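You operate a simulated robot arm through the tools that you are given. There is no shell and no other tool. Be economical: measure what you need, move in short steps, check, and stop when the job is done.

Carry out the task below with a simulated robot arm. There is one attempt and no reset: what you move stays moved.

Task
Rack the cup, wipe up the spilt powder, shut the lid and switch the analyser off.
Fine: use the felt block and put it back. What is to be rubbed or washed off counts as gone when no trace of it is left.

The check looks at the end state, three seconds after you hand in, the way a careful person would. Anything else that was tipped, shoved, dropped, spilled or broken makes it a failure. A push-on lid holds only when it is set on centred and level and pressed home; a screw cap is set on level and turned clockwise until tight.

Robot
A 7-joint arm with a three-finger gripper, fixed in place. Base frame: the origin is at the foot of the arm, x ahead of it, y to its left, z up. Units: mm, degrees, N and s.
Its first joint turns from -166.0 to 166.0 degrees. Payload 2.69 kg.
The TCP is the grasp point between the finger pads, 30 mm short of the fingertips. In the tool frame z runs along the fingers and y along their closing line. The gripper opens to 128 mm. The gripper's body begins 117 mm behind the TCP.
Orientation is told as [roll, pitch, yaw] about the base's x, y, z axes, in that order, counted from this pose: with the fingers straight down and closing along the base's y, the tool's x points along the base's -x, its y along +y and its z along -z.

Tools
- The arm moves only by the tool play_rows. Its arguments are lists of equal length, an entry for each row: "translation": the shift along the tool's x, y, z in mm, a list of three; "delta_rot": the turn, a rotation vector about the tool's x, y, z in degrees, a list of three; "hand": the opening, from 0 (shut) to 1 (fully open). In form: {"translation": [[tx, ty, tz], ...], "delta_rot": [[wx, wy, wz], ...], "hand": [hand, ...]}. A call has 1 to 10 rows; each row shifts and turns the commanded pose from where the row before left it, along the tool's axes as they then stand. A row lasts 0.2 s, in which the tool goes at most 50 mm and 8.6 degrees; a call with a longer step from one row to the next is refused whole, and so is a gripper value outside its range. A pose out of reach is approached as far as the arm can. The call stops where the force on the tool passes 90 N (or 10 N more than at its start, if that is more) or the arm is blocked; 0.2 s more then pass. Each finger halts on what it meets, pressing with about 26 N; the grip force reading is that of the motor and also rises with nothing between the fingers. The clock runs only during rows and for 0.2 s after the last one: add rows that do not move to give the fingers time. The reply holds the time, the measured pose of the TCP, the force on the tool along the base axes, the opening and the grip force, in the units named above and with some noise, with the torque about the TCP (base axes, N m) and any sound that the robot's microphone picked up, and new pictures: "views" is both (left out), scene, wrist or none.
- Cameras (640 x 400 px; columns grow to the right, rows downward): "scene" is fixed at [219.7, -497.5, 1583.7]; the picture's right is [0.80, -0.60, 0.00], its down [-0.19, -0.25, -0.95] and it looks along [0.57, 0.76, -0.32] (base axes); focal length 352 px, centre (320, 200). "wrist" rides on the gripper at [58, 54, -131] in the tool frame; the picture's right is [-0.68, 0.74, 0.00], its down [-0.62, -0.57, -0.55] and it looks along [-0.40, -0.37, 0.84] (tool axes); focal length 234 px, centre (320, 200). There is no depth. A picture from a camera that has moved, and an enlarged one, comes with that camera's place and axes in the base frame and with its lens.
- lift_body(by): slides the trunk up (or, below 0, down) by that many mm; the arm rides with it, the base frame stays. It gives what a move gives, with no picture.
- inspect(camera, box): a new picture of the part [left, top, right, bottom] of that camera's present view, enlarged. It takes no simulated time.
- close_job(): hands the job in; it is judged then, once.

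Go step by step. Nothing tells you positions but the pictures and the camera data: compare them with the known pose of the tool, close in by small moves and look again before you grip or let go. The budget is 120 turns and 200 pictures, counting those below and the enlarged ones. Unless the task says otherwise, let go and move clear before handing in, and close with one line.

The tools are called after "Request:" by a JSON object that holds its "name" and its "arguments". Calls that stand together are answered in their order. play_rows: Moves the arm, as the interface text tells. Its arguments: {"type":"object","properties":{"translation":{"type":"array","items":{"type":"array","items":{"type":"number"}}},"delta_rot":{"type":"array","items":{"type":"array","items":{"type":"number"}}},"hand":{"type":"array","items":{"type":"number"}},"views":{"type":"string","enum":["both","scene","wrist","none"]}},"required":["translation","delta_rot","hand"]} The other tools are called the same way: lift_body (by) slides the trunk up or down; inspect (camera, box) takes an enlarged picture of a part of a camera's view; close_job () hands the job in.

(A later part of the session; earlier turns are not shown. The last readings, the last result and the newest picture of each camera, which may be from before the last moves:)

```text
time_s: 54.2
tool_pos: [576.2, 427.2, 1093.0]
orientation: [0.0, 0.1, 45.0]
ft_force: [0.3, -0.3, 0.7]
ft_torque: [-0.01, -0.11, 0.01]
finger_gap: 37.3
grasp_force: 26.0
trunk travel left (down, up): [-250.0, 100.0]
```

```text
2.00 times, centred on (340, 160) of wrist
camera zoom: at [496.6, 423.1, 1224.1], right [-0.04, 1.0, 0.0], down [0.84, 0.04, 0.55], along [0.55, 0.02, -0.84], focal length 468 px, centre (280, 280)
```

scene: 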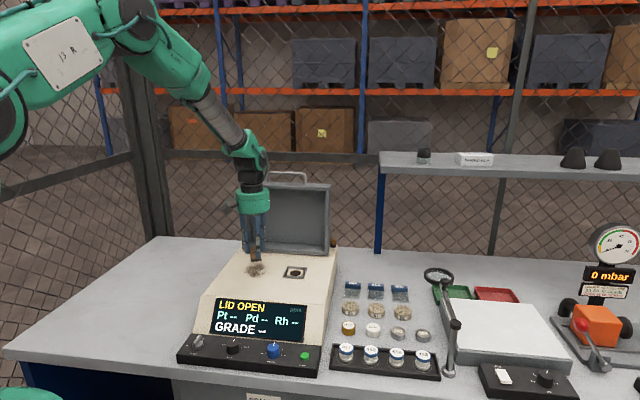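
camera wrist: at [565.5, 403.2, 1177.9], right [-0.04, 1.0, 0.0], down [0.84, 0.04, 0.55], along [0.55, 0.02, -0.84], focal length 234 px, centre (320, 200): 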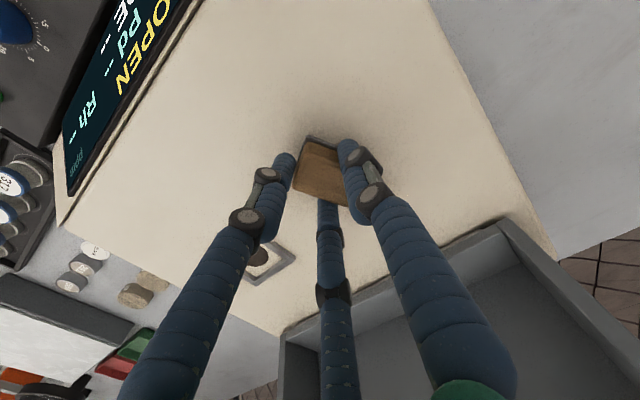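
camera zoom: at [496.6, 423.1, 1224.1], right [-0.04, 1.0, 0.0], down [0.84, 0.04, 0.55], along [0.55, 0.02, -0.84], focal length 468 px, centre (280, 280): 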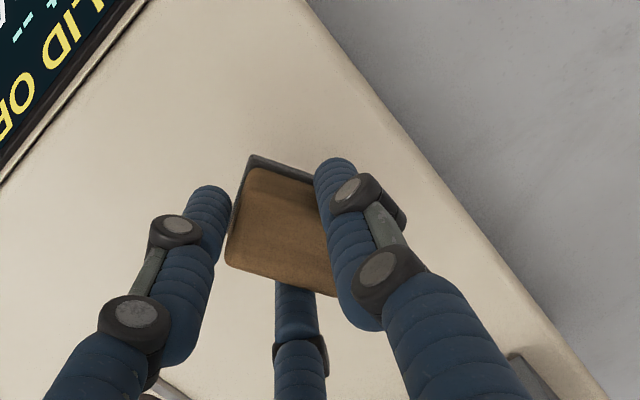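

The top looks clean. I now return the block: carry it over its old place and turn back by about 25°.

Request:
{"name": "play_rows", "arguments": {"translation": [[38.6, 21, 0], [38.6, 21, 0], [38.6, 21, 0], [38.6, 21, 0], [38.6, 21, 0], [0, 0, 20], [0, 0, 20], [0, 0, 20], [0, 0, 20], [0, 0, 0]], "delta_rot": [[0, 0, 0], [0, 0, 0], [0, 0, 0], [0, 0, 0], [0, 0, 0], [0, 0, 6.5], [0, 0, 6.5], [0, 0, 6.5], [0, 0, 6.5], [0, 0, 0]], "hand": [0.15, 0.15, 0.15, 0.15, 0.15, 0.15, 0.15, 0.15, 0.15, 0.15]}}

Request:
{"name": "inspect", "arguments": {"camera": "scene", "box": [130, 300, 230, 380]}}

Request:
{"name": "inspect", "arguments": {"camera": "wrist", "box": [180, 60, 500, 260]}}

```text
time_s: 56.4
tool_pos: [364.3, 367.1, 1013.4]
orientation: [0.0, -0.1, 18.8]
ft_force: [-0.5, 0.4, -0.3]
ft_torque: [-0.04, 0.03, 0.01]
finger_gap: 37.6
grasp_force: 26.1
trunk travel left (down, up): [-250.0, 100.0]
camera wrist: at [291.8, 397.5, 1144.4], right [0.4, 0.92, 0.0], down [0.77, -0.34, 0.55], along [0.5, -0.22, -0.84], focal length 234 px, centre (320, 200)
```

scene: 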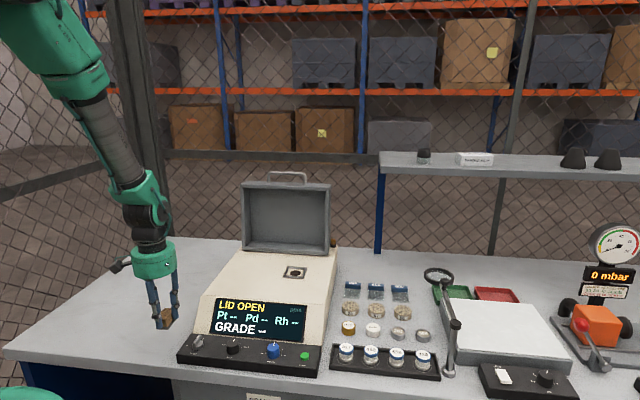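
wrist: 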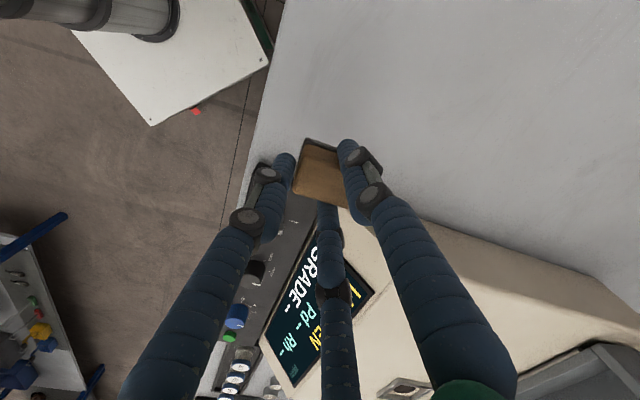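

```text
5.00 times, centred on (180, 340) of scene
camera zoom: at [219.7, -497.5, 1583.7], right [0.8, -0.6, 0.0], down [-0.19, -0.25, -0.95], along [0.57, 0.76, -0.32], focal length 1763 px, centre (1020, -500)
```

zoom: 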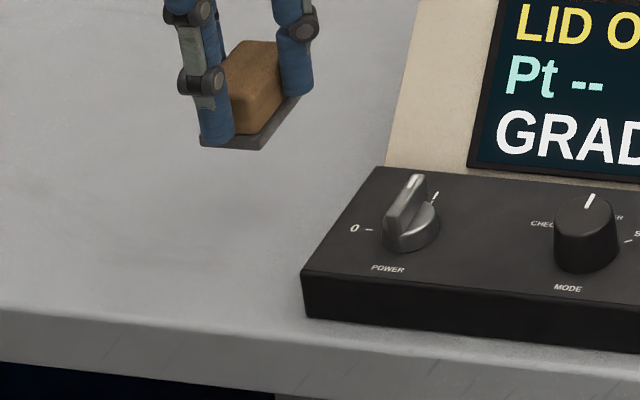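

```text
2.00 times, centred on (340, 160) of wrist
camera zoom: at [291.8, 397.5, 1144.4], right [0.4, 0.92, 0.0], down [0.77, -0.34, 0.55], along [0.5, -0.22, -0.84], focal length 468 px, centre (280, 280)
```

zoom: 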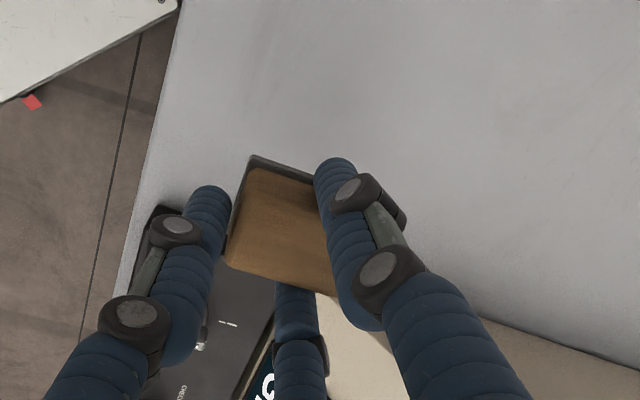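

Request:
{"name": "play_rows", "arguments": {"translation": [[0, 0, 20], [0, 0, 20], [0, 0, 13], [0, 0, 0]], "delta_rot": [[0, 0, 0], [0, 0, 0], [0, 0, 0], [0, 0, 0]], "hand": [0.15, 0.15, 0.15, 0.15], "views": "none"}}

Request:
{"name": "inspect", "arguments": {"camera": "scene", "box": [130, 300, 230, 380]}}

Request:
{"name": "inspect", "arguments": {"camera": "wrist", "box": [180, 60, 500, 260]}}

```text
time_s: 57.4
tool_pos: [363.1, 365.3, 960.6]
orientation: [0.0, 0.0, 19.0]
ft_force: [-0.5, 0.3, -0.8]
ft_torque: [0.01, 0.0, -0.02]
finger_gap: 37.7
grasp_force: 25.7
trunk travel left (down, up): [-250.0, 100.0]
```

```text
5.00 times, centred on (180, 340) of scene
camera zoom: at [219.7, -497.5, 1583.7], right [0.8, -0.6, 0.0], down [-0.19, -0.25, -0.95], along [0.57, 0.76, -0.32], focal length 1763 px, centre (1020, -500)
```

zoom: 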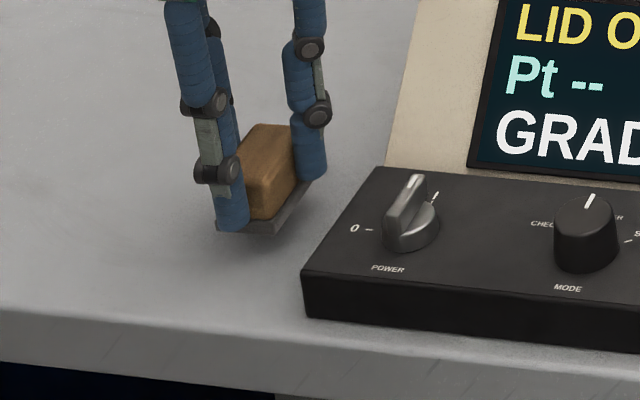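

```text
2.00 times, centred on (340, 160) of wrist
camera zoom: at [291.5, 396.0, 1091.3], right [0.4, 0.92, 0.0], down [0.77, -0.33, 0.55], along [0.5, -0.22, -0.84], focal length 468 px, centre (280, 280)
```

zoom: 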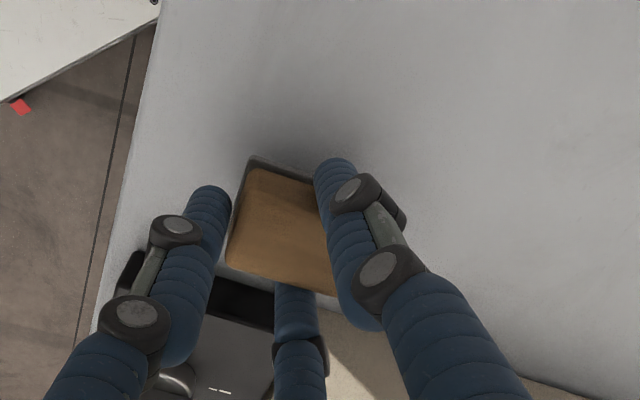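

Orientation matches the original. I nudge about 4 mm backward and lower to the bench.

Request:
{"name": "play_rows", "arguments": {"translation": [[-3.1, 2.6, 0], [0, 0, 6], [0, 0, 5], [0, 0, 0]], "delta_rot": [[0, 0, 0], [0, 0, 0], [0, 0, 0], [0, 0, 0]], "hand": [0.15, 0.15, 0.15, 0.15], "views": "none"}}

Request:
{"name": "play_rows", "arguments": {"translation": [[0, 0, 1.5], [0, 0, 1], [0, 0, 0]], "delta_rot": [[0, 0, 0], [0, 0, 0], [0, 0, 0]], "hand": [0.15, 0.15, 0.15], "views": "none"}}

Request:
{"name": "inspect", "arguments": {"camera": "scene", "box": [130, 300, 230, 380]}}

```text
time_s: 58.4
tool_pos: [365.4, 369.5, 951.2]
orientation: [0.0, 0.0, 19.0]
ft_force: [-0.1, 0.4, -0.3]
ft_torque: [-0.05, 0.04, 0.01]
finger_gap: 37.6
grasp_force: 26.3
trunk travel left (down, up): [-250.0, 100.0]
```

```text
time_s: 59.2
tool_pos: [366.1, 368.9, 948.0]
orientation: [0.1, 0.1, 19.0]
ft_force: [-0.5, 0.3, 0.1]
ft_torque: [0.05, 0.02, -0.01]
finger_gap: 37.6
grasp_force: 26.3
trunk travel left (down, up): [-250.0, 100.0]
```

```text
5.00 times, centred on (180, 340) of scene
camera zoom: at [219.7, -497.5, 1583.7], right [0.8, -0.6, 0.0], down [-0.19, -0.25, -0.95], along [0.57, 0.76, -0.32], focal length 1763 px, centre (1020, -500)
```

zoom: 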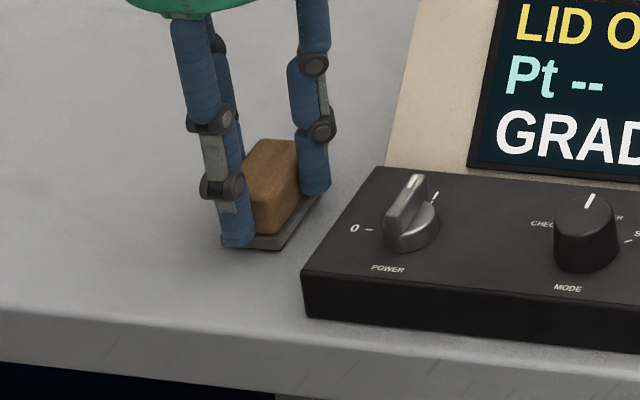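

Request:
{"name": "play_rows", "arguments": {"translation": [[1.7, 3.6, 0], [0, 0, 1.5], [0, 0, 0]], "delta_rot": [[0, 0, 0], [0, 0, 0], [0, 0, 0]], "hand": [0.15, 0.15, 0.15], "views": "none"}}

Request:
{"name": "play_rows", "arguments": {"translation": [[0, 0, 1], [0, 0, 0], [0, 0, 0]], "delta_rot": [[0, 0, 0], [0, 0, 0], [0, 0, 0]], "hand": [0.15, 0.15, 0.15], "views": "none"}}

Request:
{"name": "play_rows", "arguments": {"translation": [[0, 0, 1], [0, 0, 0], [0, 0, 0]], "delta_rot": [[0, 0, 0], [0, 0, 0], [0, 0, 0]], "hand": [0.15, 0.15, 0.15], "views": "none"}}

Request:
{"name": "inspect", "arguments": {"camera": "scene", "box": [130, 300, 230, 380]}}

```text
time_s: 60.0
tool_pos: [363.2, 372.4, 947.4]
orientation: [-0.1, 0.1, 18.9]
ft_force: [0.0, -0.1, -1.3]
ft_torque: [-0.01, -0.01, -0.01]
finger_gap: 37.4
grasp_force: 26.0
trunk travel left (down, up): [-250.0, 100.0]
```

```text
time_s: 60.8
tool_pos: [363.6, 372.6, 946.0]
orientation: [0.0, 0.0, 19.1]
ft_force: [0.1, -0.6, -1.1]
ft_torque: [0.03, -0.02, 0.0]
finger_gap: 37.2
grasp_force: 26.2
trunk travel left (down, up): [-250.0, 100.0]
```

```text
time_s: 61.6
tool_pos: [364.3, 372.4, 945.4]
orientation: [0.0, 0.0, 18.9]
ft_force: [-0.4, 0.1, -1.1]
ft_torque: [-0.02, -0.03, -0.05]
finger_gap: 37.4
grasp_force: 25.7
trunk travel left (down, up): [-250.0, 100.0]
```

```text
5.00 times, centred on (180, 340) of scene
camera zoom: at [219.7, -497.5, 1583.7], right [0.8, -0.6, 0.0], down [-0.19, -0.25, -0.95], along [0.57, 0.76, -0.32], focal length 1763 px, centre (1020, -500)
```

zoom: 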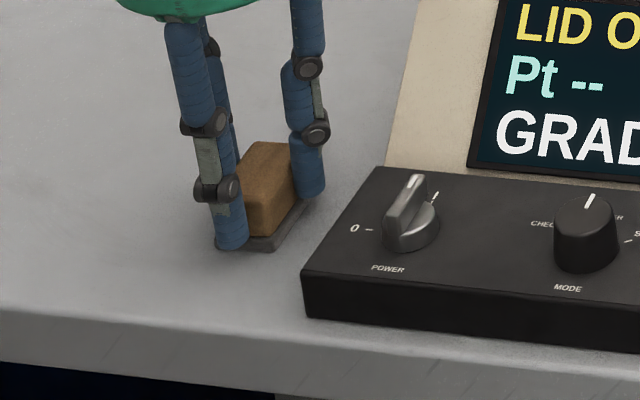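

Request:
{"name": "play_rows", "arguments": {"translation": [[0, 0, 1], [0, 0, 0], [0, 0, 0]], "delta_rot": [[0, 0, 0], [0, 0, 0], [0, 0, 0]], "hand": [0.15, 0.15, 0.15], "views": "none"}}

Request:
{"name": "play_rows", "arguments": {"translation": [[0, 0, 0.8], [0, 0, 0], [0, 0, 0]], "delta_rot": [[0, 0, 0], [0, 0, 0], [0, 0, 0]], "hand": [0.15, 0.15, 0.15], "views": "none"}}

```text
time_s: 62.4
tool_pos: [364.0, 371.7, 943.8]
orientation: [0.0, -0.1, 19.0]
ft_force: [-1.7, -1.2, 17.3]
ft_torque: [0.09, -0.04, -0.02]
finger_gap: 37.5
grasp_force: 26.1
trunk travel left (down, up): [-250.0, 100.0]
```

```text
time_s: 63.2
tool_pos: [363.4, 372.1, 943.7]
orientation: [0.1, -0.2, 19.0]
ft_force: [-1.7, 0.3, 30.8]
ft_torque: [0.33, -0.2, 0.01]
finger_gap: 37.2
grasp_force: 25.9
trunk travel left (down, up): [-250.0, 100.0]
```

Contact. I relieve the pressure, open and rise.

Request:
{"name": "play_rows", "arguments": {"translation": [[0, 0, -1.2], [0, 0, 0], [0, 0, 0], [0, 0, 0], [0, 0, -10], [0, 0, -40], [0, 0, -50], [0, 0, 0]], "delta_rot": [[0, 0, 0], [0, 0, 0], [0, 0, 0], [0, 0, 0], [0, 0, 0], [0, 0, 0], [0, 0, 0], [0, 0, 0]], "hand": [0.15, 0.35, 0.55, 0.6, 0.6, 0.6, 0.6, 0.6]}}

Request:
{"name": "inspect", "arguments": {"camera": "scene", "box": [130, 300, 230, 380]}}

Request:
{"name": "inspect", "arguments": {"camera": "scene", "box": [180, 160, 350, 290]}}

```text
time_s: 65.0
tool_pos: [362.3, 372.1, 1044.6]
orientation: [0.0, 0.0, 19.0]
ft_force: [-0.1, -0.1, 0.1]
ft_torque: [0.01, -0.04, 0.0]
finger_gap: 76.8
grasp_force: 0.0
trunk travel left (down, up): [-250.0, 100.0]
camera wrist: at [290.0, 402.1, 1174.7], right [0.4, 0.92, 0.0], down [0.77, -0.33, 0.55], along [0.5, -0.22, -0.84], focal length 234 px, centre (320, 200)
```

scene: 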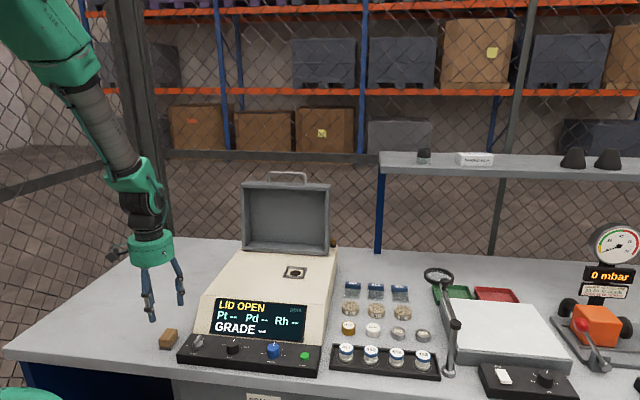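
wrist: 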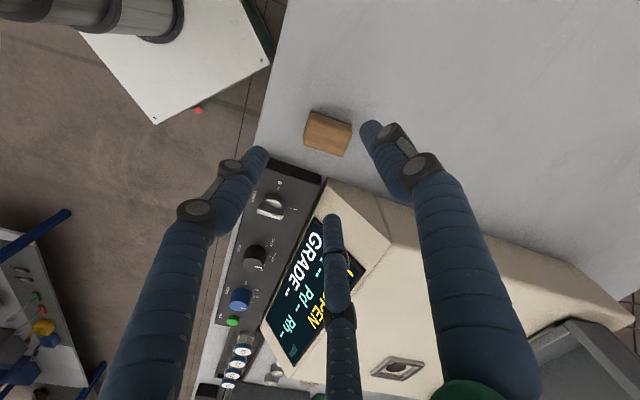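

```text
5.00 times, centred on (180, 340) of scene
camera zoom: at [219.7, -497.5, 1583.7], right [0.8, -0.6, 0.0], down [-0.19, -0.25, -0.95], along [0.57, 0.76, -0.32], focal length 1763 px, centre (1020, -500)
```

zoom: 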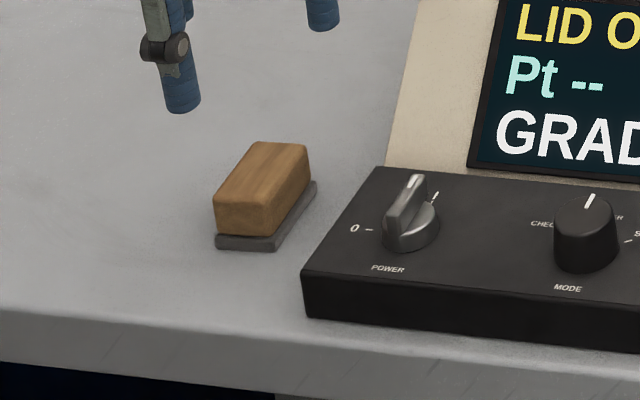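

```text
3.08 times, centred on (265, 225) of scene
camera zoom: at [219.7, -497.5, 1583.7], right [0.8, -0.6, 0.0], down [-0.19, -0.25, -0.95], along [0.57, 0.76, -0.32], focal length 1085 px, centre (489, 123)
```

zoom: 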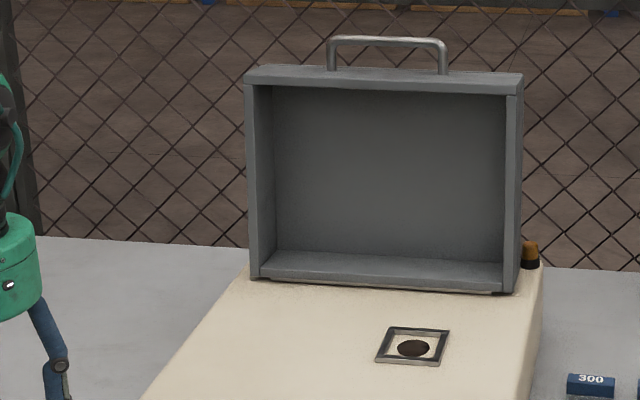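

The block is back where it was and the top is clean. Now the lid: I'll rise, turn the tool so it closes front-to-back, and look at the handle.

Request:
{"name": "play_rows", "arguments": {"translation": [[0, 0, -48], [0, 0, -48], [0, 0, -48], [0, 0, -48], [0, 0, -48], [0, 0, -48], [0, 0, -48], [0, 0, -48], [0, 0, 0]], "delta_rot": [[0, 0, 8], [0, 0, 8], [0, 0, 8], [0, 0, 8], [0, 0, 8], [0, 0, 8], [0, 0, 8], [0, 0, 8], [0, 0, 0]], "hand": [0.6, 0.6, 0.6, 0.6, 0.6, 0.6, 0.6, 0.6, 0.6]}}

Request:
{"name": "inspect", "arguments": {"camera": "scene", "box": [200, 230, 310, 290]}}

```text
time_s: 67.0
tool_pos: [362.4, 371.3, 1426.9]
orientation: [0.0, 0.0, -45.2]
ft_force: [-0.4, -0.2, -0.8]
ft_torque: [0.01, 0.01, 0.02]
finger_gap: 76.8
grasp_force: 0.0
trunk travel left (down, up): [-250.0, 100.0]
camera wrist: at [360.6, 450.0, 1556.8], right [1.0, 0.04, 0.0], down [0.03, -0.84, 0.55], along [0.02, -0.55, -0.84], focal length 234 px, centre (320, 200)
```

scene: 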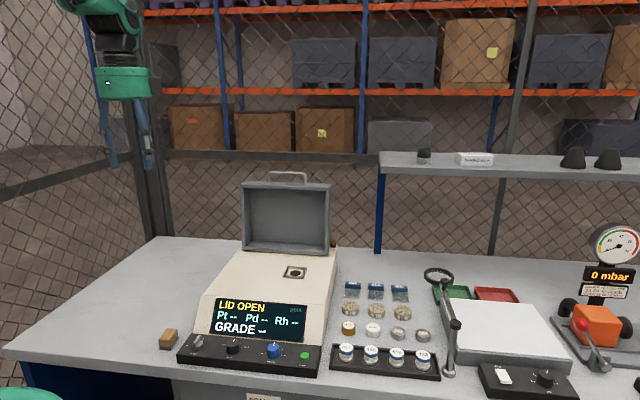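
wrist: 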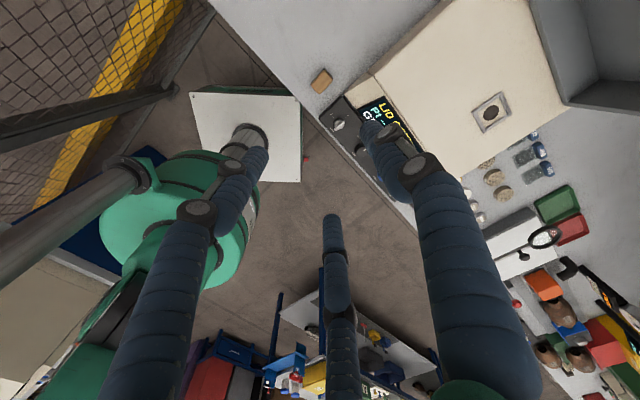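

```text
5.82 times, centred on (255, 260) of scene
camera zoom: at [219.7, -497.5, 1583.7], right [0.8, -0.6, 0.0], down [-0.19, -0.25, -0.95], along [0.57, 0.76, -0.32], focal length 2051 px, centre (698, -149)
```

zoom: 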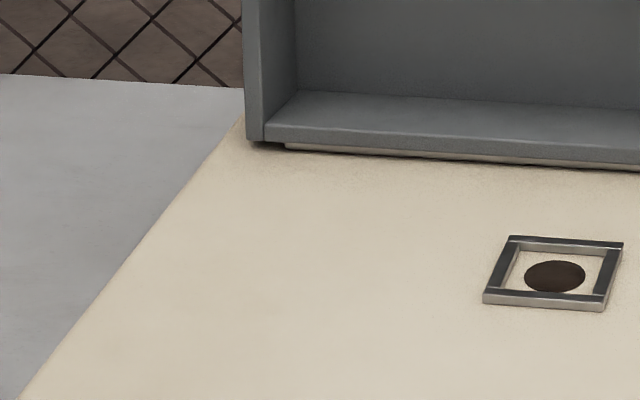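

No trace of powder is visible. I move above the lid handle.

Request:
{"name": "play_rows", "arguments": {"translation": [[-26.7, 39, 0], [-26.7, 39, 0], [-26.7, 39, 0], [-26.7, 39, 0], [-26.7, 39, 0], [-26.7, 39, 0], [-26.7, 39, 0], [-26.7, 39, 0], [-26.7, 39, 0], [0, 0, 0]], "delta_rot": [[0, 0, 0], [0, 0, 0], [0, 0, 0], [0, 0, 0], [0, 0, 0], [0, 0, 0], [0, 0, 0], [0, 0, 0], [0, 0, 0], [0, 0, 0]], "hand": [0.6, 0.6, 0.6, 0.6, 0.6, 0.6, 0.6, 0.6, 0.6, 0.6]}}

```text
time_s: 69.2
tool_pos: [782.3, 450.0, 1426.7]
orientation: [0.0, 0.0, -45.0]
ft_force: [0.6, 0.7, -0.7]
ft_torque: [-0.01, 0.02, -0.01]
finger_gap: 76.8
grasp_force: 0.1
trunk travel left (down, up): [-250.0, 100.0]
camera wrist: at [779.9, 529.2, 1557.5], right [1.0, 0.04, 0.0], down [0.04, -0.84, 0.55], along [0.02, -0.55, -0.84], focal length 234 px, centre (320, 200)
```

scene: 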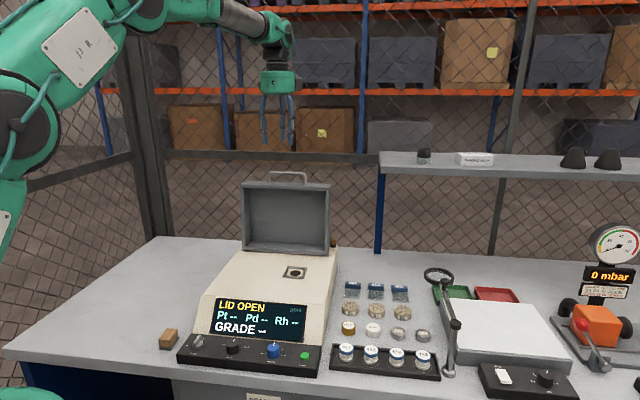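
wrist: 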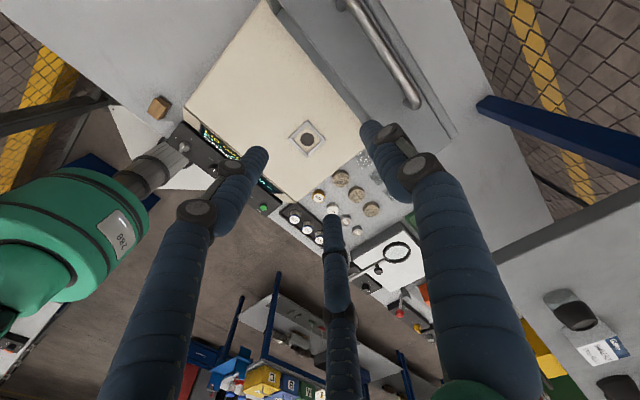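

The handle bar is at about F=966, R=227 in bench axes, z≈1284, so the lid leans back about 10°. That is at the edge of reach, so I tilt the tool 25° forward and approach.

Request:
{"name": "play_rows", "arguments": {"translation": [[0, 0, 0], [0, 0, 0], [0, 0, 0], [3, 7, 30], [3, 7, 25], [2, 6, 25], [0, 0, 0]], "delta_rot": [[-8.4, 0, 0], [-8.4, 0, 0], [-8.2, 0, 0], [0, 0, 0], [0, 0, 0], [0, 0, 0], [0, 0, 0]], "hand": [0.55, 0.55, 0.55, 0.55, 0.55, 0.55, 0.55]}}

Request:
{"name": "inspect", "arguments": {"camera": "scene", "box": [220, 100, 360, 200]}}

```text
time_s: 70.8
tool_pos: [812.9, 493.1, 1362.7]
orientation: [25.0, 0.0, -45.0]
ft_force: [0.4, 0.2, -0.7]
ft_torque: [0.0, 0.03, 0.01]
finger_gap: 70.1
grasp_force: 0.1
trunk travel left (down, up): [-250.0, 100.0]
camera wrist: at [768.2, 529.1, 1503.7], right [0.95, -0.01, 0.31], down [-0.09, -0.96, 0.26], along [0.3, -0.27, -0.91], focal length 234 px, centre (320, 200)
```

scene: 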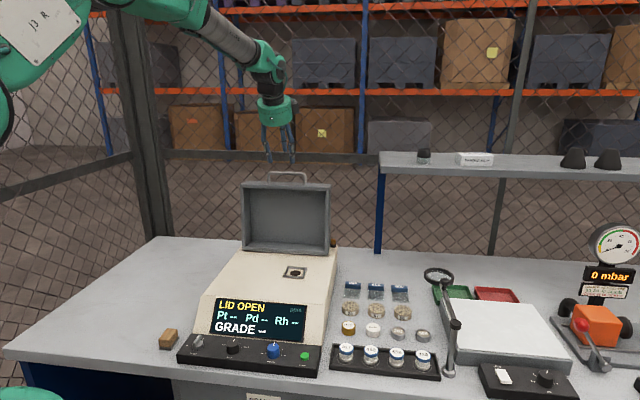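
wrist: 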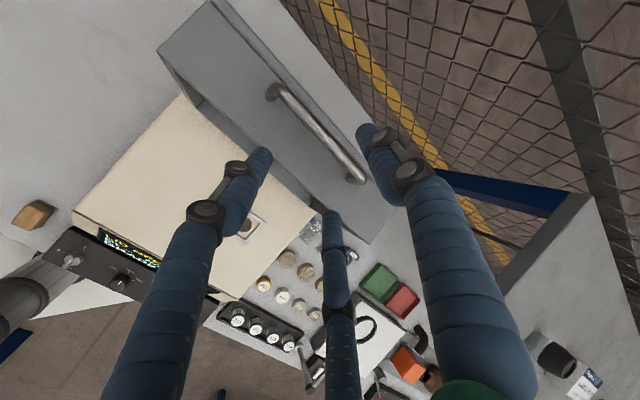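

```text
4.00 times, centred on (290, 150) of scene
camera zoom: at [219.7, -497.5, 1583.7], right [0.8, -0.6, 0.0], down [-0.19, -0.25, -0.95], along [0.57, 0.76, -0.32], focal length 1410 px, centre (440, 400)
```

zoom: 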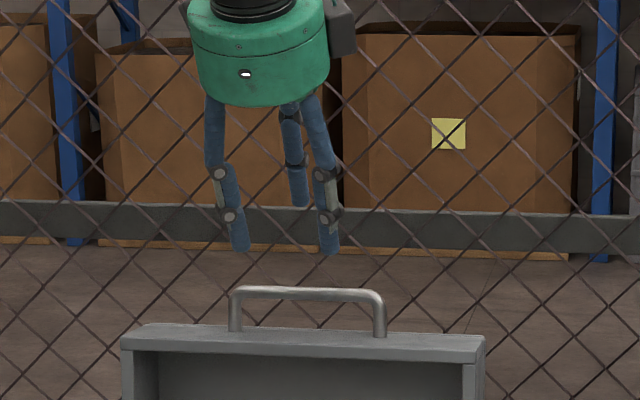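

Alignment is good; I come down toward the bar and check.

Request:
{"name": "play_rows", "arguments": {"translation": [[3, -1, 20], [3, 0, 20], [0, 0, 15], [0, 0, 0]], "delta_rot": [[0, 0, 0], [0, 0, 0], [0, 0, 0], [0, 0, 0]], "hand": [0.55, 0.55, 0.55, 0.55]}}

Request:
{"name": "inspect", "arguments": {"camera": "scene", "box": [230, 120, 350, 200]}}

Request:
{"name": "inspect", "arguments": {"camera": "wrist", "box": [200, 60, 440, 240]}}

```text
time_s: 71.8
tool_pos: [822.6, 511.2, 1313.0]
orientation: [25.1, 0.0, -45.1]
ft_force: [0.2, -1.0, 0.5]
ft_torque: [-0.04, 0.03, 0.03]
finger_gap: 70.5
grasp_force: 0.2
trunk travel left (down, up): [-250.0, 100.0]
camera wrist: at [777.8, 548.0, 1453.9], right [0.95, -0.01, 0.31], down [-0.09, -0.96, 0.26], along [0.3, -0.27, -0.91], focal length 234 px, centre (320, 200)
```

scene: 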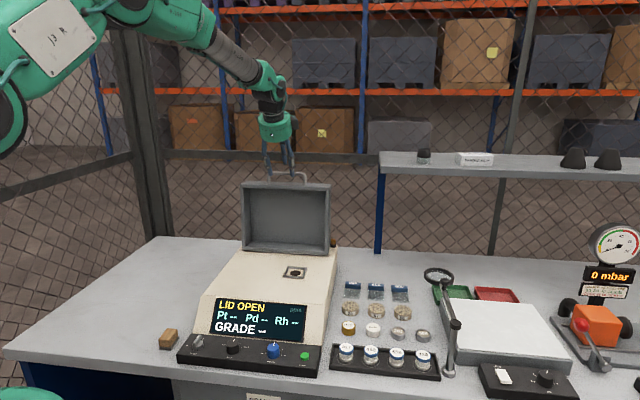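
wrist: 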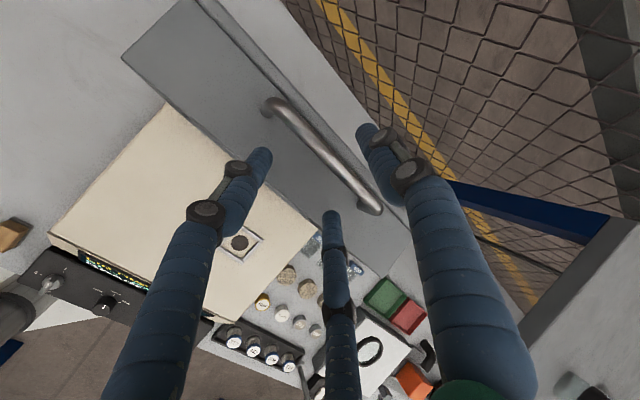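

```text
5.00 times, centred on (290, 160) of scene
camera zoom: at [219.7, -497.5, 1583.7], right [0.8, -0.6, 0.0], down [-0.19, -0.25, -0.95], along [0.57, 0.76, -0.32], focal length 1763 px, centre (470, 400)
```

zoom: 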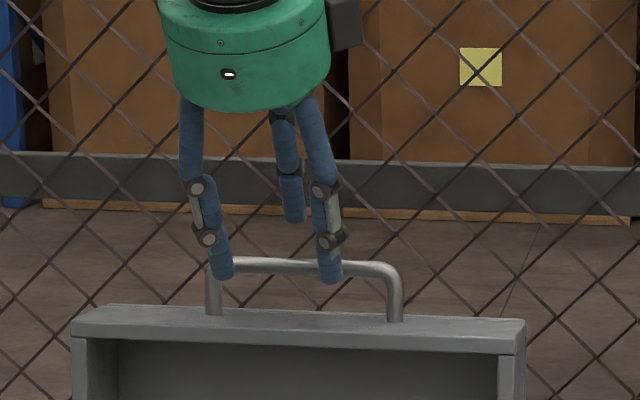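

```text
2.22 times, centred on (320, 150) of wrist
camera zoom: at [777.8, 548.0, 1453.9], right [0.95, -0.01, 0.31], down [-0.09, -0.96, 0.26], along [0.3, -0.27, -0.91], focal length 520 px, centre (320, 311)
```

zoom: 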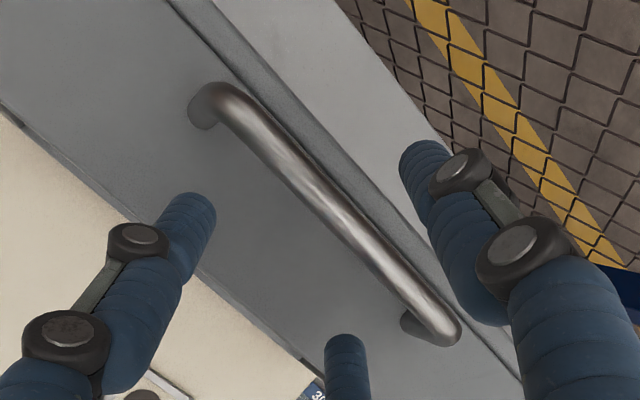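

Request:
{"name": "play_rows", "arguments": {"translation": [[-12, 3, 0], [0, 0, 10], [0, 0, 10], [0, 0, 8], [0, 0, 0]], "delta_rot": [[0, 0, 0], [0, 0, 0], [0, 0, 0], [0, 0, 0], [0, 0, 0]], "hand": [0.5, 0.5, 0.5, 0.5, 0.5]}}

Request:
{"name": "inspect", "arguments": {"camera": "scene", "box": [230, 120, 350, 200]}}

Request:
{"name": "inspect", "arguments": {"camera": "wrist", "box": [200, 80, 440, 260]}}

```text
time_s: 73.0
tool_pos: [842.7, 514.0, 1289.9]
orientation: [25.1, 0.0, -45.0]
ft_force: [0.8, -0.3, 0.4]
ft_torque: [-0.02, 0.0, 0.01]
finger_gap: 63.9
grasp_force: 0.0
trunk travel left (down, up): [-250.0, 100.0]
camera wrist: at [797.2, 550.6, 1429.5], right [0.95, -0.01, 0.31], down [-0.09, -0.96, 0.26], along [0.3, -0.27, -0.91], focal length 234 px, centre (320, 200)
```

scene: 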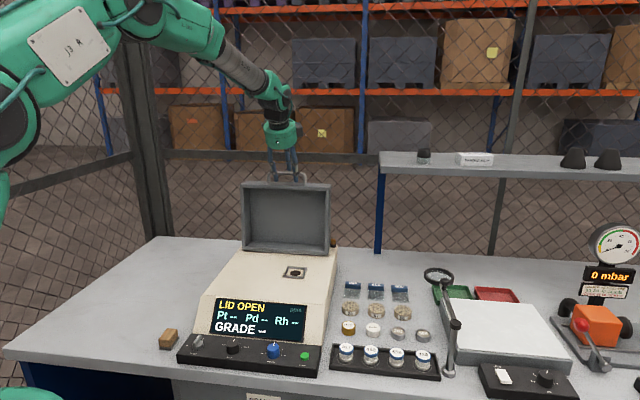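
wrist: 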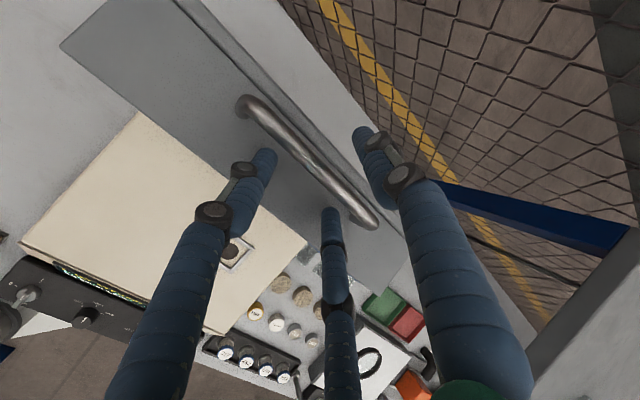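

```text
5.00 times, centred on (290, 160) of scene
camera zoom: at [219.7, -497.5, 1583.7], right [0.8, -0.6, 0.0], down [-0.19, -0.25, -0.95], along [0.57, 0.76, -0.32], focal length 1763 px, centre (470, 400)
```

zoom: 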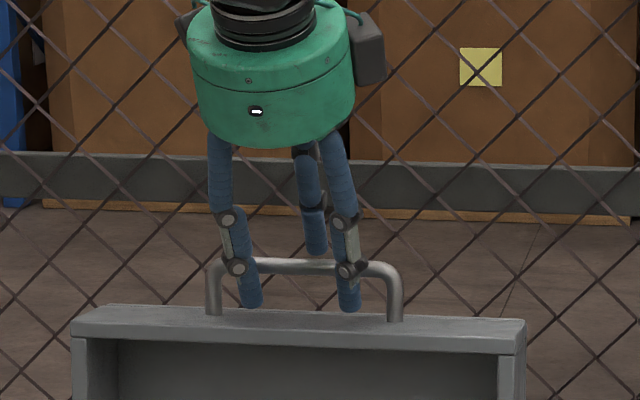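

```text
2.22 times, centred on (320, 170) of wrist
camera zoom: at [797.2, 550.6, 1429.5], right [0.95, -0.01, 0.31], down [-0.09, -0.96, 0.26], along [0.3, -0.27, -0.91], focal length 520 px, centre (320, 267)
```

zoom: 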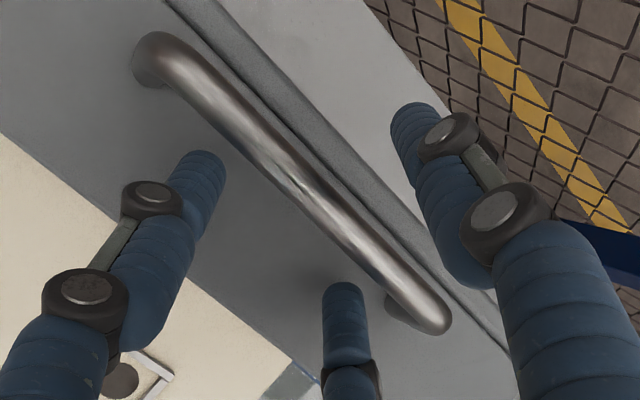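

The bar is between the fingers, with the rear finger behind it. I close the hand on it.

Request:
{"name": "play_rows", "arguments": {"translation": [[0, 0, 2], [0, 0, 2], [0, 0, 0], [0, 0, 0], [0, 0, 0]], "delta_rot": [[0, 0, 0], [0, 0, 0], [0, 0, 0], [0, 0, 0], [0, 0, 0]], "hand": [0.4, 0.3, 0.2, 0.1, 0.05]}}

Request:
{"name": "inspect", "arguments": {"camera": "scene", "box": [230, 120, 350, 200]}}

Request:
{"name": "inspect", "arguments": {"camera": "wrist", "box": [200, 80, 440, 260]}}

```text
time_s: 74.2
tool_pos: [844.5, 515.1, 1286.3]
orientation: [24.9, 0.0, -45.1]
ft_force: [-0.1, -2.2, -1.7]
ft_torque: [-0.06, 0.05, -0.19]
finger_gap: 19.8
grasp_force: 44.7
trunk travel left (down, up): [-250.0, 100.0]
camera wrist: at [798.5, 551.4, 1426.3], right [0.95, -0.01, 0.31], down [-0.09, -0.96, 0.26], along [0.3, -0.27, -0.91], focal length 234 px, centre (320, 200)
```

scene: 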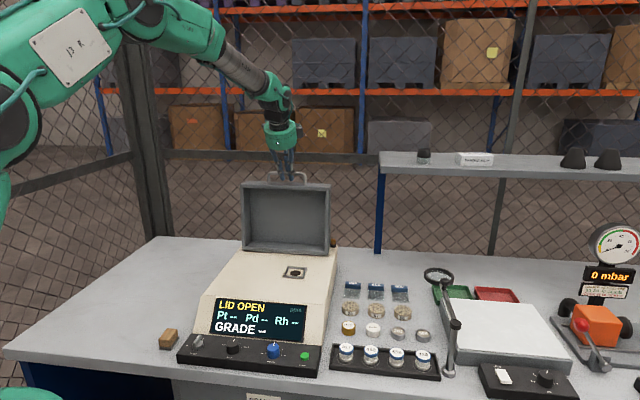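
wrist: 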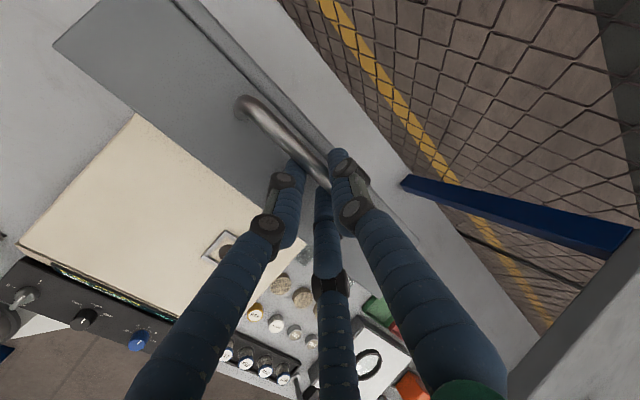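

```text
5.00 times, centred on (290, 160) of scene
camera zoom: at [219.7, -497.5, 1583.7], right [0.8, -0.6, 0.0], down [-0.19, -0.25, -0.95], along [0.57, 0.76, -0.32], focal length 1763 px, centre (470, 400)
```

zoom: 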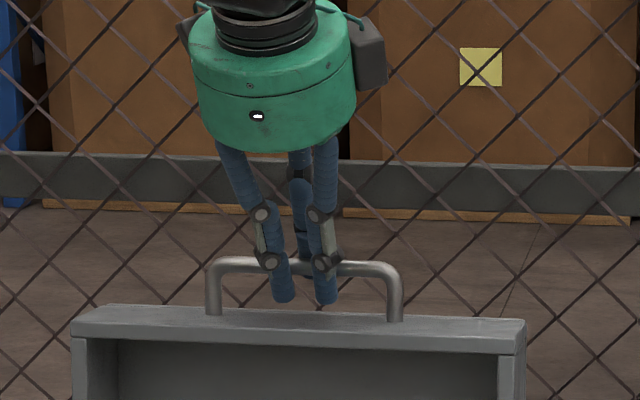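

```text
2.22 times, centred on (320, 170) of wrist
camera zoom: at [798.5, 551.4, 1426.3], right [0.95, -0.01, 0.31], down [-0.09, -0.96, 0.26], along [0.3, -0.27, -0.91], focal length 520 px, centre (320, 267)
```

zoom: 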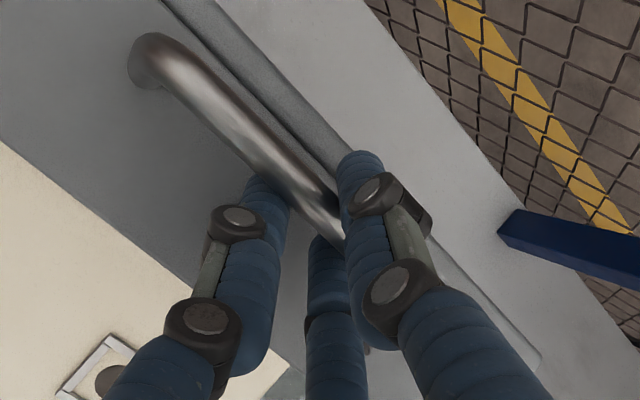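

Bar gripped. I begin swinging the lid along its arc, first a small piece to check forces.

Request:
{"name": "play_rows", "arguments": {"translation": [[0, -10.5, -8.5], [0, -10.6, -8.4], [0, -11.5, -7.6], [0, -11.5, -7.5], [0, 0, 0]], "delta_rot": [[0, 0, 0], [0, 0, 0], [0, 0, 0], [0, 0, 0], [0, 0, 0]], "hand": [0.05, 0.05, 0.05, 0.05, 0.05], "views": "scene"}}

Request:
{"name": "inspect", "arguments": {"camera": "scene", "box": [220, 130, 350, 270]}}

```text
time_s: 75.4
tool_pos: [806.7, 478.9, 1294.6]
orientation: [24.8, 0.0, -44.9]
ft_force: [-1.3, 4.7, -6.2]
ft_torque: [0.17, 0.22, -0.06]
finger_gap: 19.6
grasp_force: 44.7
trunk travel left (down, up): [-250.0, 100.0]
```

scene: 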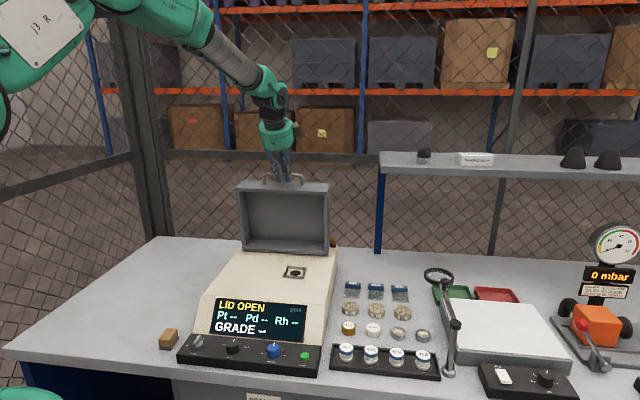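

```text
2.86 times, centred on (285, 200) of scene
camera zoom: at [219.7, -497.5, 1583.7], right [0.8, -0.6, 0.0], down [-0.19, -0.25, -0.95], along [0.57, 0.76, -0.32], focal length 1007 px, centre (420, 200)
```

zoom: 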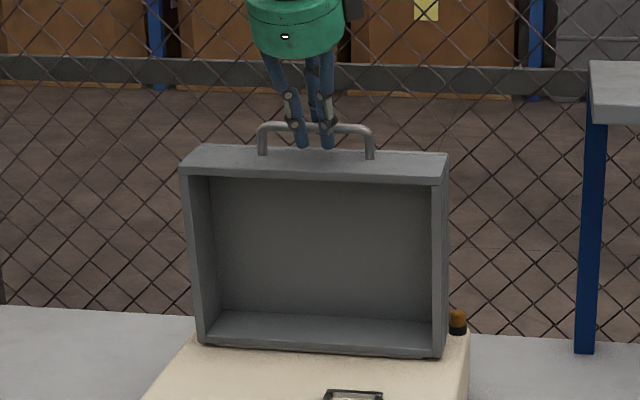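

Forces are small. I continue the arc to about −30°.

Request:
{"name": "play_rows", "arguments": {"translation": [[0, -22.1, -11.8], [0, -23, -9.8], [0, -23.7, -7.8], [0, -24.4, -5.7], [0, -24.7, -3.5], [0, -25, -1.3], [0, -25, 0.9], [0, 0, 0]], "delta_rot": [[0, 0, 0], [0, 0, 0], [0, 0, 0], [0, 0, 0], [0, 0, 0], [0, 0, 0], [0, 0, 0], [0, 0, 0]], "hand": [0.05, 0.05, 0.05, 0.05, 0.05, 0.05, 0.05, 0.05], "views": "both"}}

Request:
{"name": "inspect", "arguments": {"camera": "scene", "box": [200, 130, 360, 270]}}

```text
time_s: 77.2
tool_pos: [686.3, 358.7, 1257.2]
orientation: [25.0, 0.0, -45.0]
ft_force: [6.2, 11.6, -20.2]
ft_torque: [-0.06, 0.01, 0.14]
finger_gap: 19.7
grasp_force: 44.4
trunk travel left (down, up): [-250.0, 100.0]
camera wrist: at [641.6, 394.5, 1398.5], right [0.95, -0.01, 0.31], down [-0.09, -0.96, 0.26], along [0.3, -0.27, -0.91], focal length 234 px, centre (320, 200)
```

scene: 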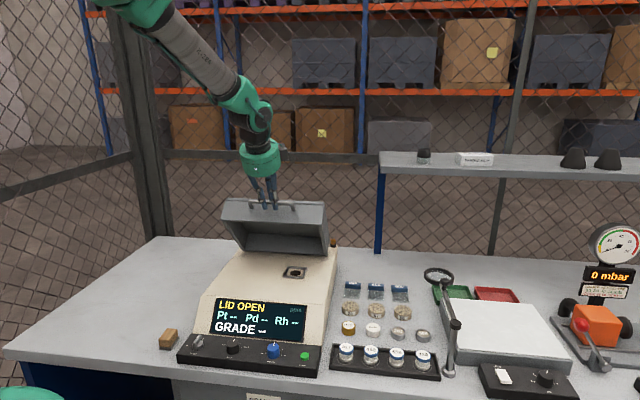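
wrist: 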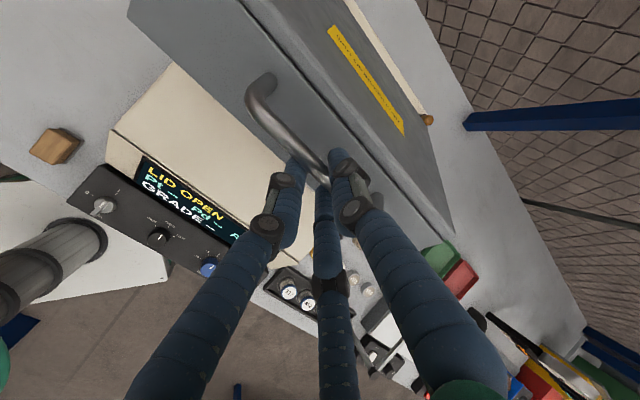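

```text
2.86 times, centred on (280, 200) of scene
camera zoom: at [219.7, -497.5, 1583.7], right [0.8, -0.6, 0.0], down [-0.19, -0.25, -0.95], along [0.57, 0.76, -0.32], focal length 1007 px, centre (434, 200)
```

zoom: 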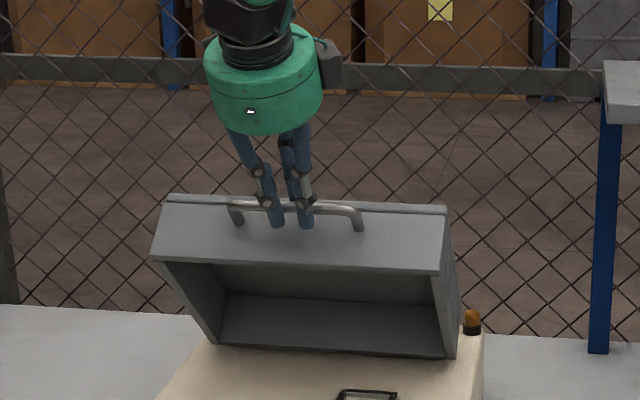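

The lid follows well. I continue, easing the radius a little and straightening the tool as it comes down.

Request:
{"name": "play_rows", "arguments": {"translation": [[0, -24.2, 6.7], [0, -23.9, 6.1], [0, -22.9, 9.2], [0, -21.5, 12.2], [0, -19.7, 14.9], [0, 0, 0]], "delta_rot": [[2.5, 0, 0], [2.5, 0, 0], [2.5, 0, 0], [2.5, 0, 0], [2.5, 0, 0], [0, 0, 0]], "hand": [0.05, 0.05, 0.05, 0.05, 0.05, 0.05], "views": "none"}}

Request:
{"name": "inspect", "arguments": {"camera": "scene", "box": [180, 150, 360, 300]}}

Request:
{"name": "inspect", "arguments": {"camera": "wrist", "box": [200, 80, 440, 260]}}

```text
time_s: 78.6
tool_pos: [625.5, 297.0, 1173.9]
orientation: [12.4, -0.1, -45.0]
ft_force: [0.5, 19.6, -11.6]
ft_torque: [0.36, 0.19, 0.46]
finger_gap: 19.9
grasp_force: 44.0
trunk travel left (down, up): [-250.0, 100.0]
```

```text
2.67 times, centred on (270, 225) of scene
camera zoom: at [219.7, -497.5, 1583.7], right [0.8, -0.6, 0.0], down [-0.19, -0.25, -0.95], along [0.57, 0.76, -0.32], focal length 940 px, centre (453, 133)
```

zoom: 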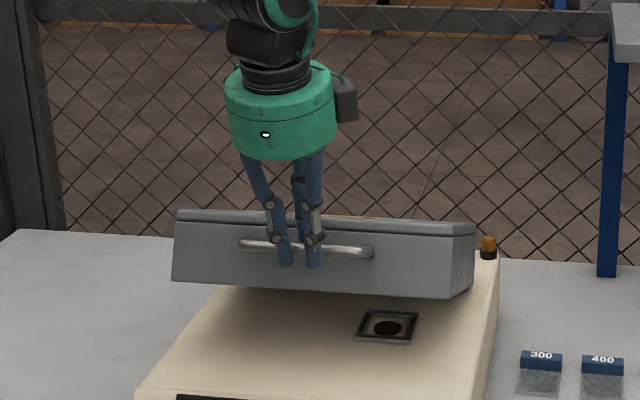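

```text
2.22 times, centred on (320, 170) of wrist
camera zoom: at [601.8, 354.4, 1312.4], right [0.99, 0.03, 0.16], down [-0.04, -0.91, 0.41], along [0.16, -0.42, -0.9], focal length 520 px, centre (320, 267)
```

zoom: 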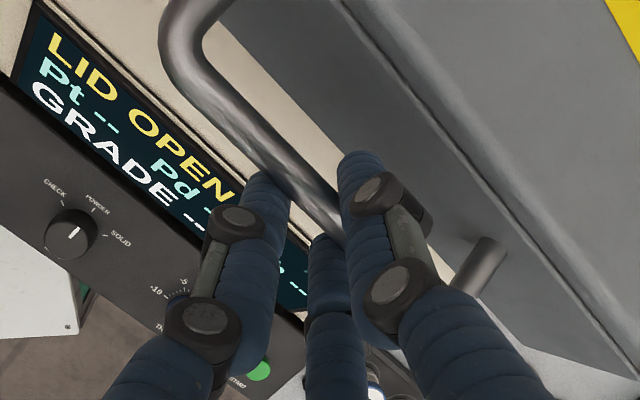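

Nearly down. I go on to about 5° from closed.

Request:
{"name": "play_rows", "arguments": {"translation": [[0, -15.3, 19.4], [0, -15.1, 19.3], [0, -12.4, 20.9], [0, -9.5, 22.6], [0, -6.5, 23.6], [0, 0, 0]], "delta_rot": [[2.5, 0, 0], [2.5, 0, 0], [2.5, 0, 0], [2.5, 0, 0], [2.5, 0, 0], [0, 0, 0]], "hand": [0.05, 0.05, 0.05, 0.05, 0.05, 0.05], "views": "none"}}

Request:
{"name": "inspect", "arguments": {"camera": "scene", "box": [180, 180, 360, 330]}}

Request:
{"name": "inspect", "arguments": {"camera": "wrist", "box": [200, 80, 440, 260]}}

```text
time_s: 80.0
tool_pos: [599.5, 269.5, 1069.8]
orientation: [0.8, -0.4, -45.0]
ft_force: [30.6, 46.8, 52.0]
ft_torque: [1.49, -0.85, 0.36]
finger_gap: 20.2
grasp_force: 44.7
trunk travel left (down, up): [-250.0, 100.0]
```

```text
2.67 times, centred on (270, 255) of scene
camera zoom: at [219.7, -497.5, 1583.7], right [0.8, -0.6, 0.0], down [-0.19, -0.25, -0.95], along [0.57, 0.76, -0.32], focal length 940 px, centre (453, 53)
```

zoom: 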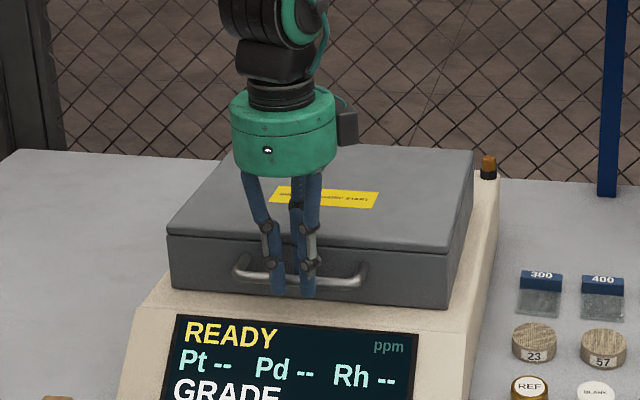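

```text
2.22 times, centred on (320, 170) of wrist
camera zoom: at [594.1, 348.0, 1200.8], right [1.0, 0.04, 0.02], down [0.03, -0.84, 0.54], along [0.04, -0.54, -0.84], focal length 520 px, centre (320, 267)
```

zoom: 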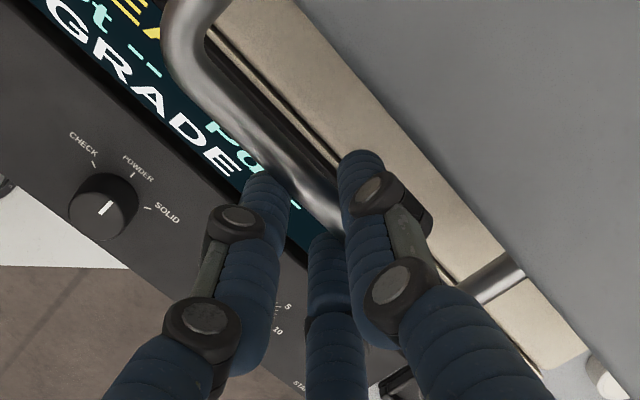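

The display shows READY, so the lid is shut. I relieve the load, open just a little and withdraw upwards.

Request:
{"name": "play_rows", "arguments": {"translation": [[0, 2.5, -2], [0, 2, -2], [0, 0, 0]], "delta_rot": [[0, 0, 0], [0, 0, 0], [0, 0, 0]], "hand": [0.05, 0.05, 0.05], "views": "none"}}

Request:
{"name": "play_rows", "arguments": {"translation": [[0, 0, 0], [0, 0, 0], [0, 0, 0]], "delta_rot": [[0, 0, 0], [0, 0, 0], [0, 0, 0]], "hand": [0.2, 0.25, 0.25], "views": "wrist"}}

Request:
{"name": "inspect", "arguments": {"camera": "scene", "box": [210, 220, 330, 310]}}

```text
time_s: 80.8
tool_pos: [599.0, 270.5, 1068.8]
orientation: [0.4, -0.3, -45.0]
ft_force: [25.2, 38.0, 43.8]
ft_torque: [1.07, -0.74, 0.34]
finger_gap: 19.7
grasp_force: 44.4
trunk travel left (down, up): [-250.0, 100.0]
```

```text
time_s: 81.6
tool_pos: [593.2, 268.0, 1065.0]
orientation: [-0.2, 0.0, -45.1]
ft_force: [1.3, 2.7, -4.2]
ft_torque: [0.0, 0.07, 0.02]
finger_gap: 34.5
grasp_force: 1.7
trunk travel left (down, up): [-250.0, 100.0]
camera wrist: at [591.7, 345.4, 1195.4], right [1.0, 0.04, 0.0], down [0.04, -0.83, 0.55], along [0.02, -0.55, -0.84], focal length 234 px, centre (320, 200)
```

wrist: 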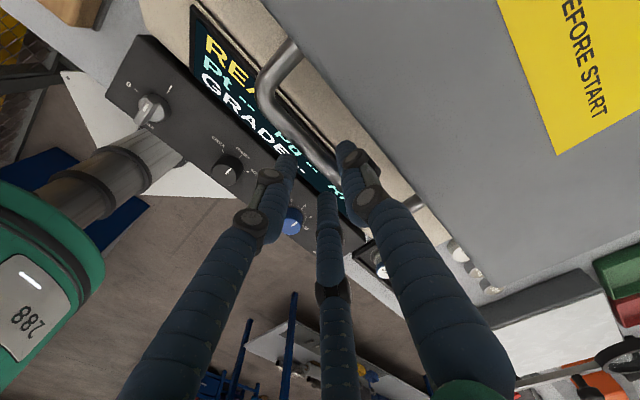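

```text
4.44 times, centred on (270, 265) of scene
camera zoom: at [219.7, -497.5, 1583.7], right [0.8, -0.6, 0.0], down [-0.19, -0.25, -0.95], along [0.57, 0.76, -0.32], focal length 1567 px, centre (542, -89)
```

zoom: 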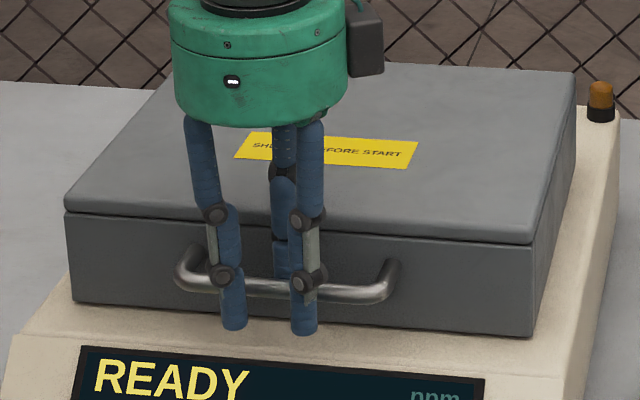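

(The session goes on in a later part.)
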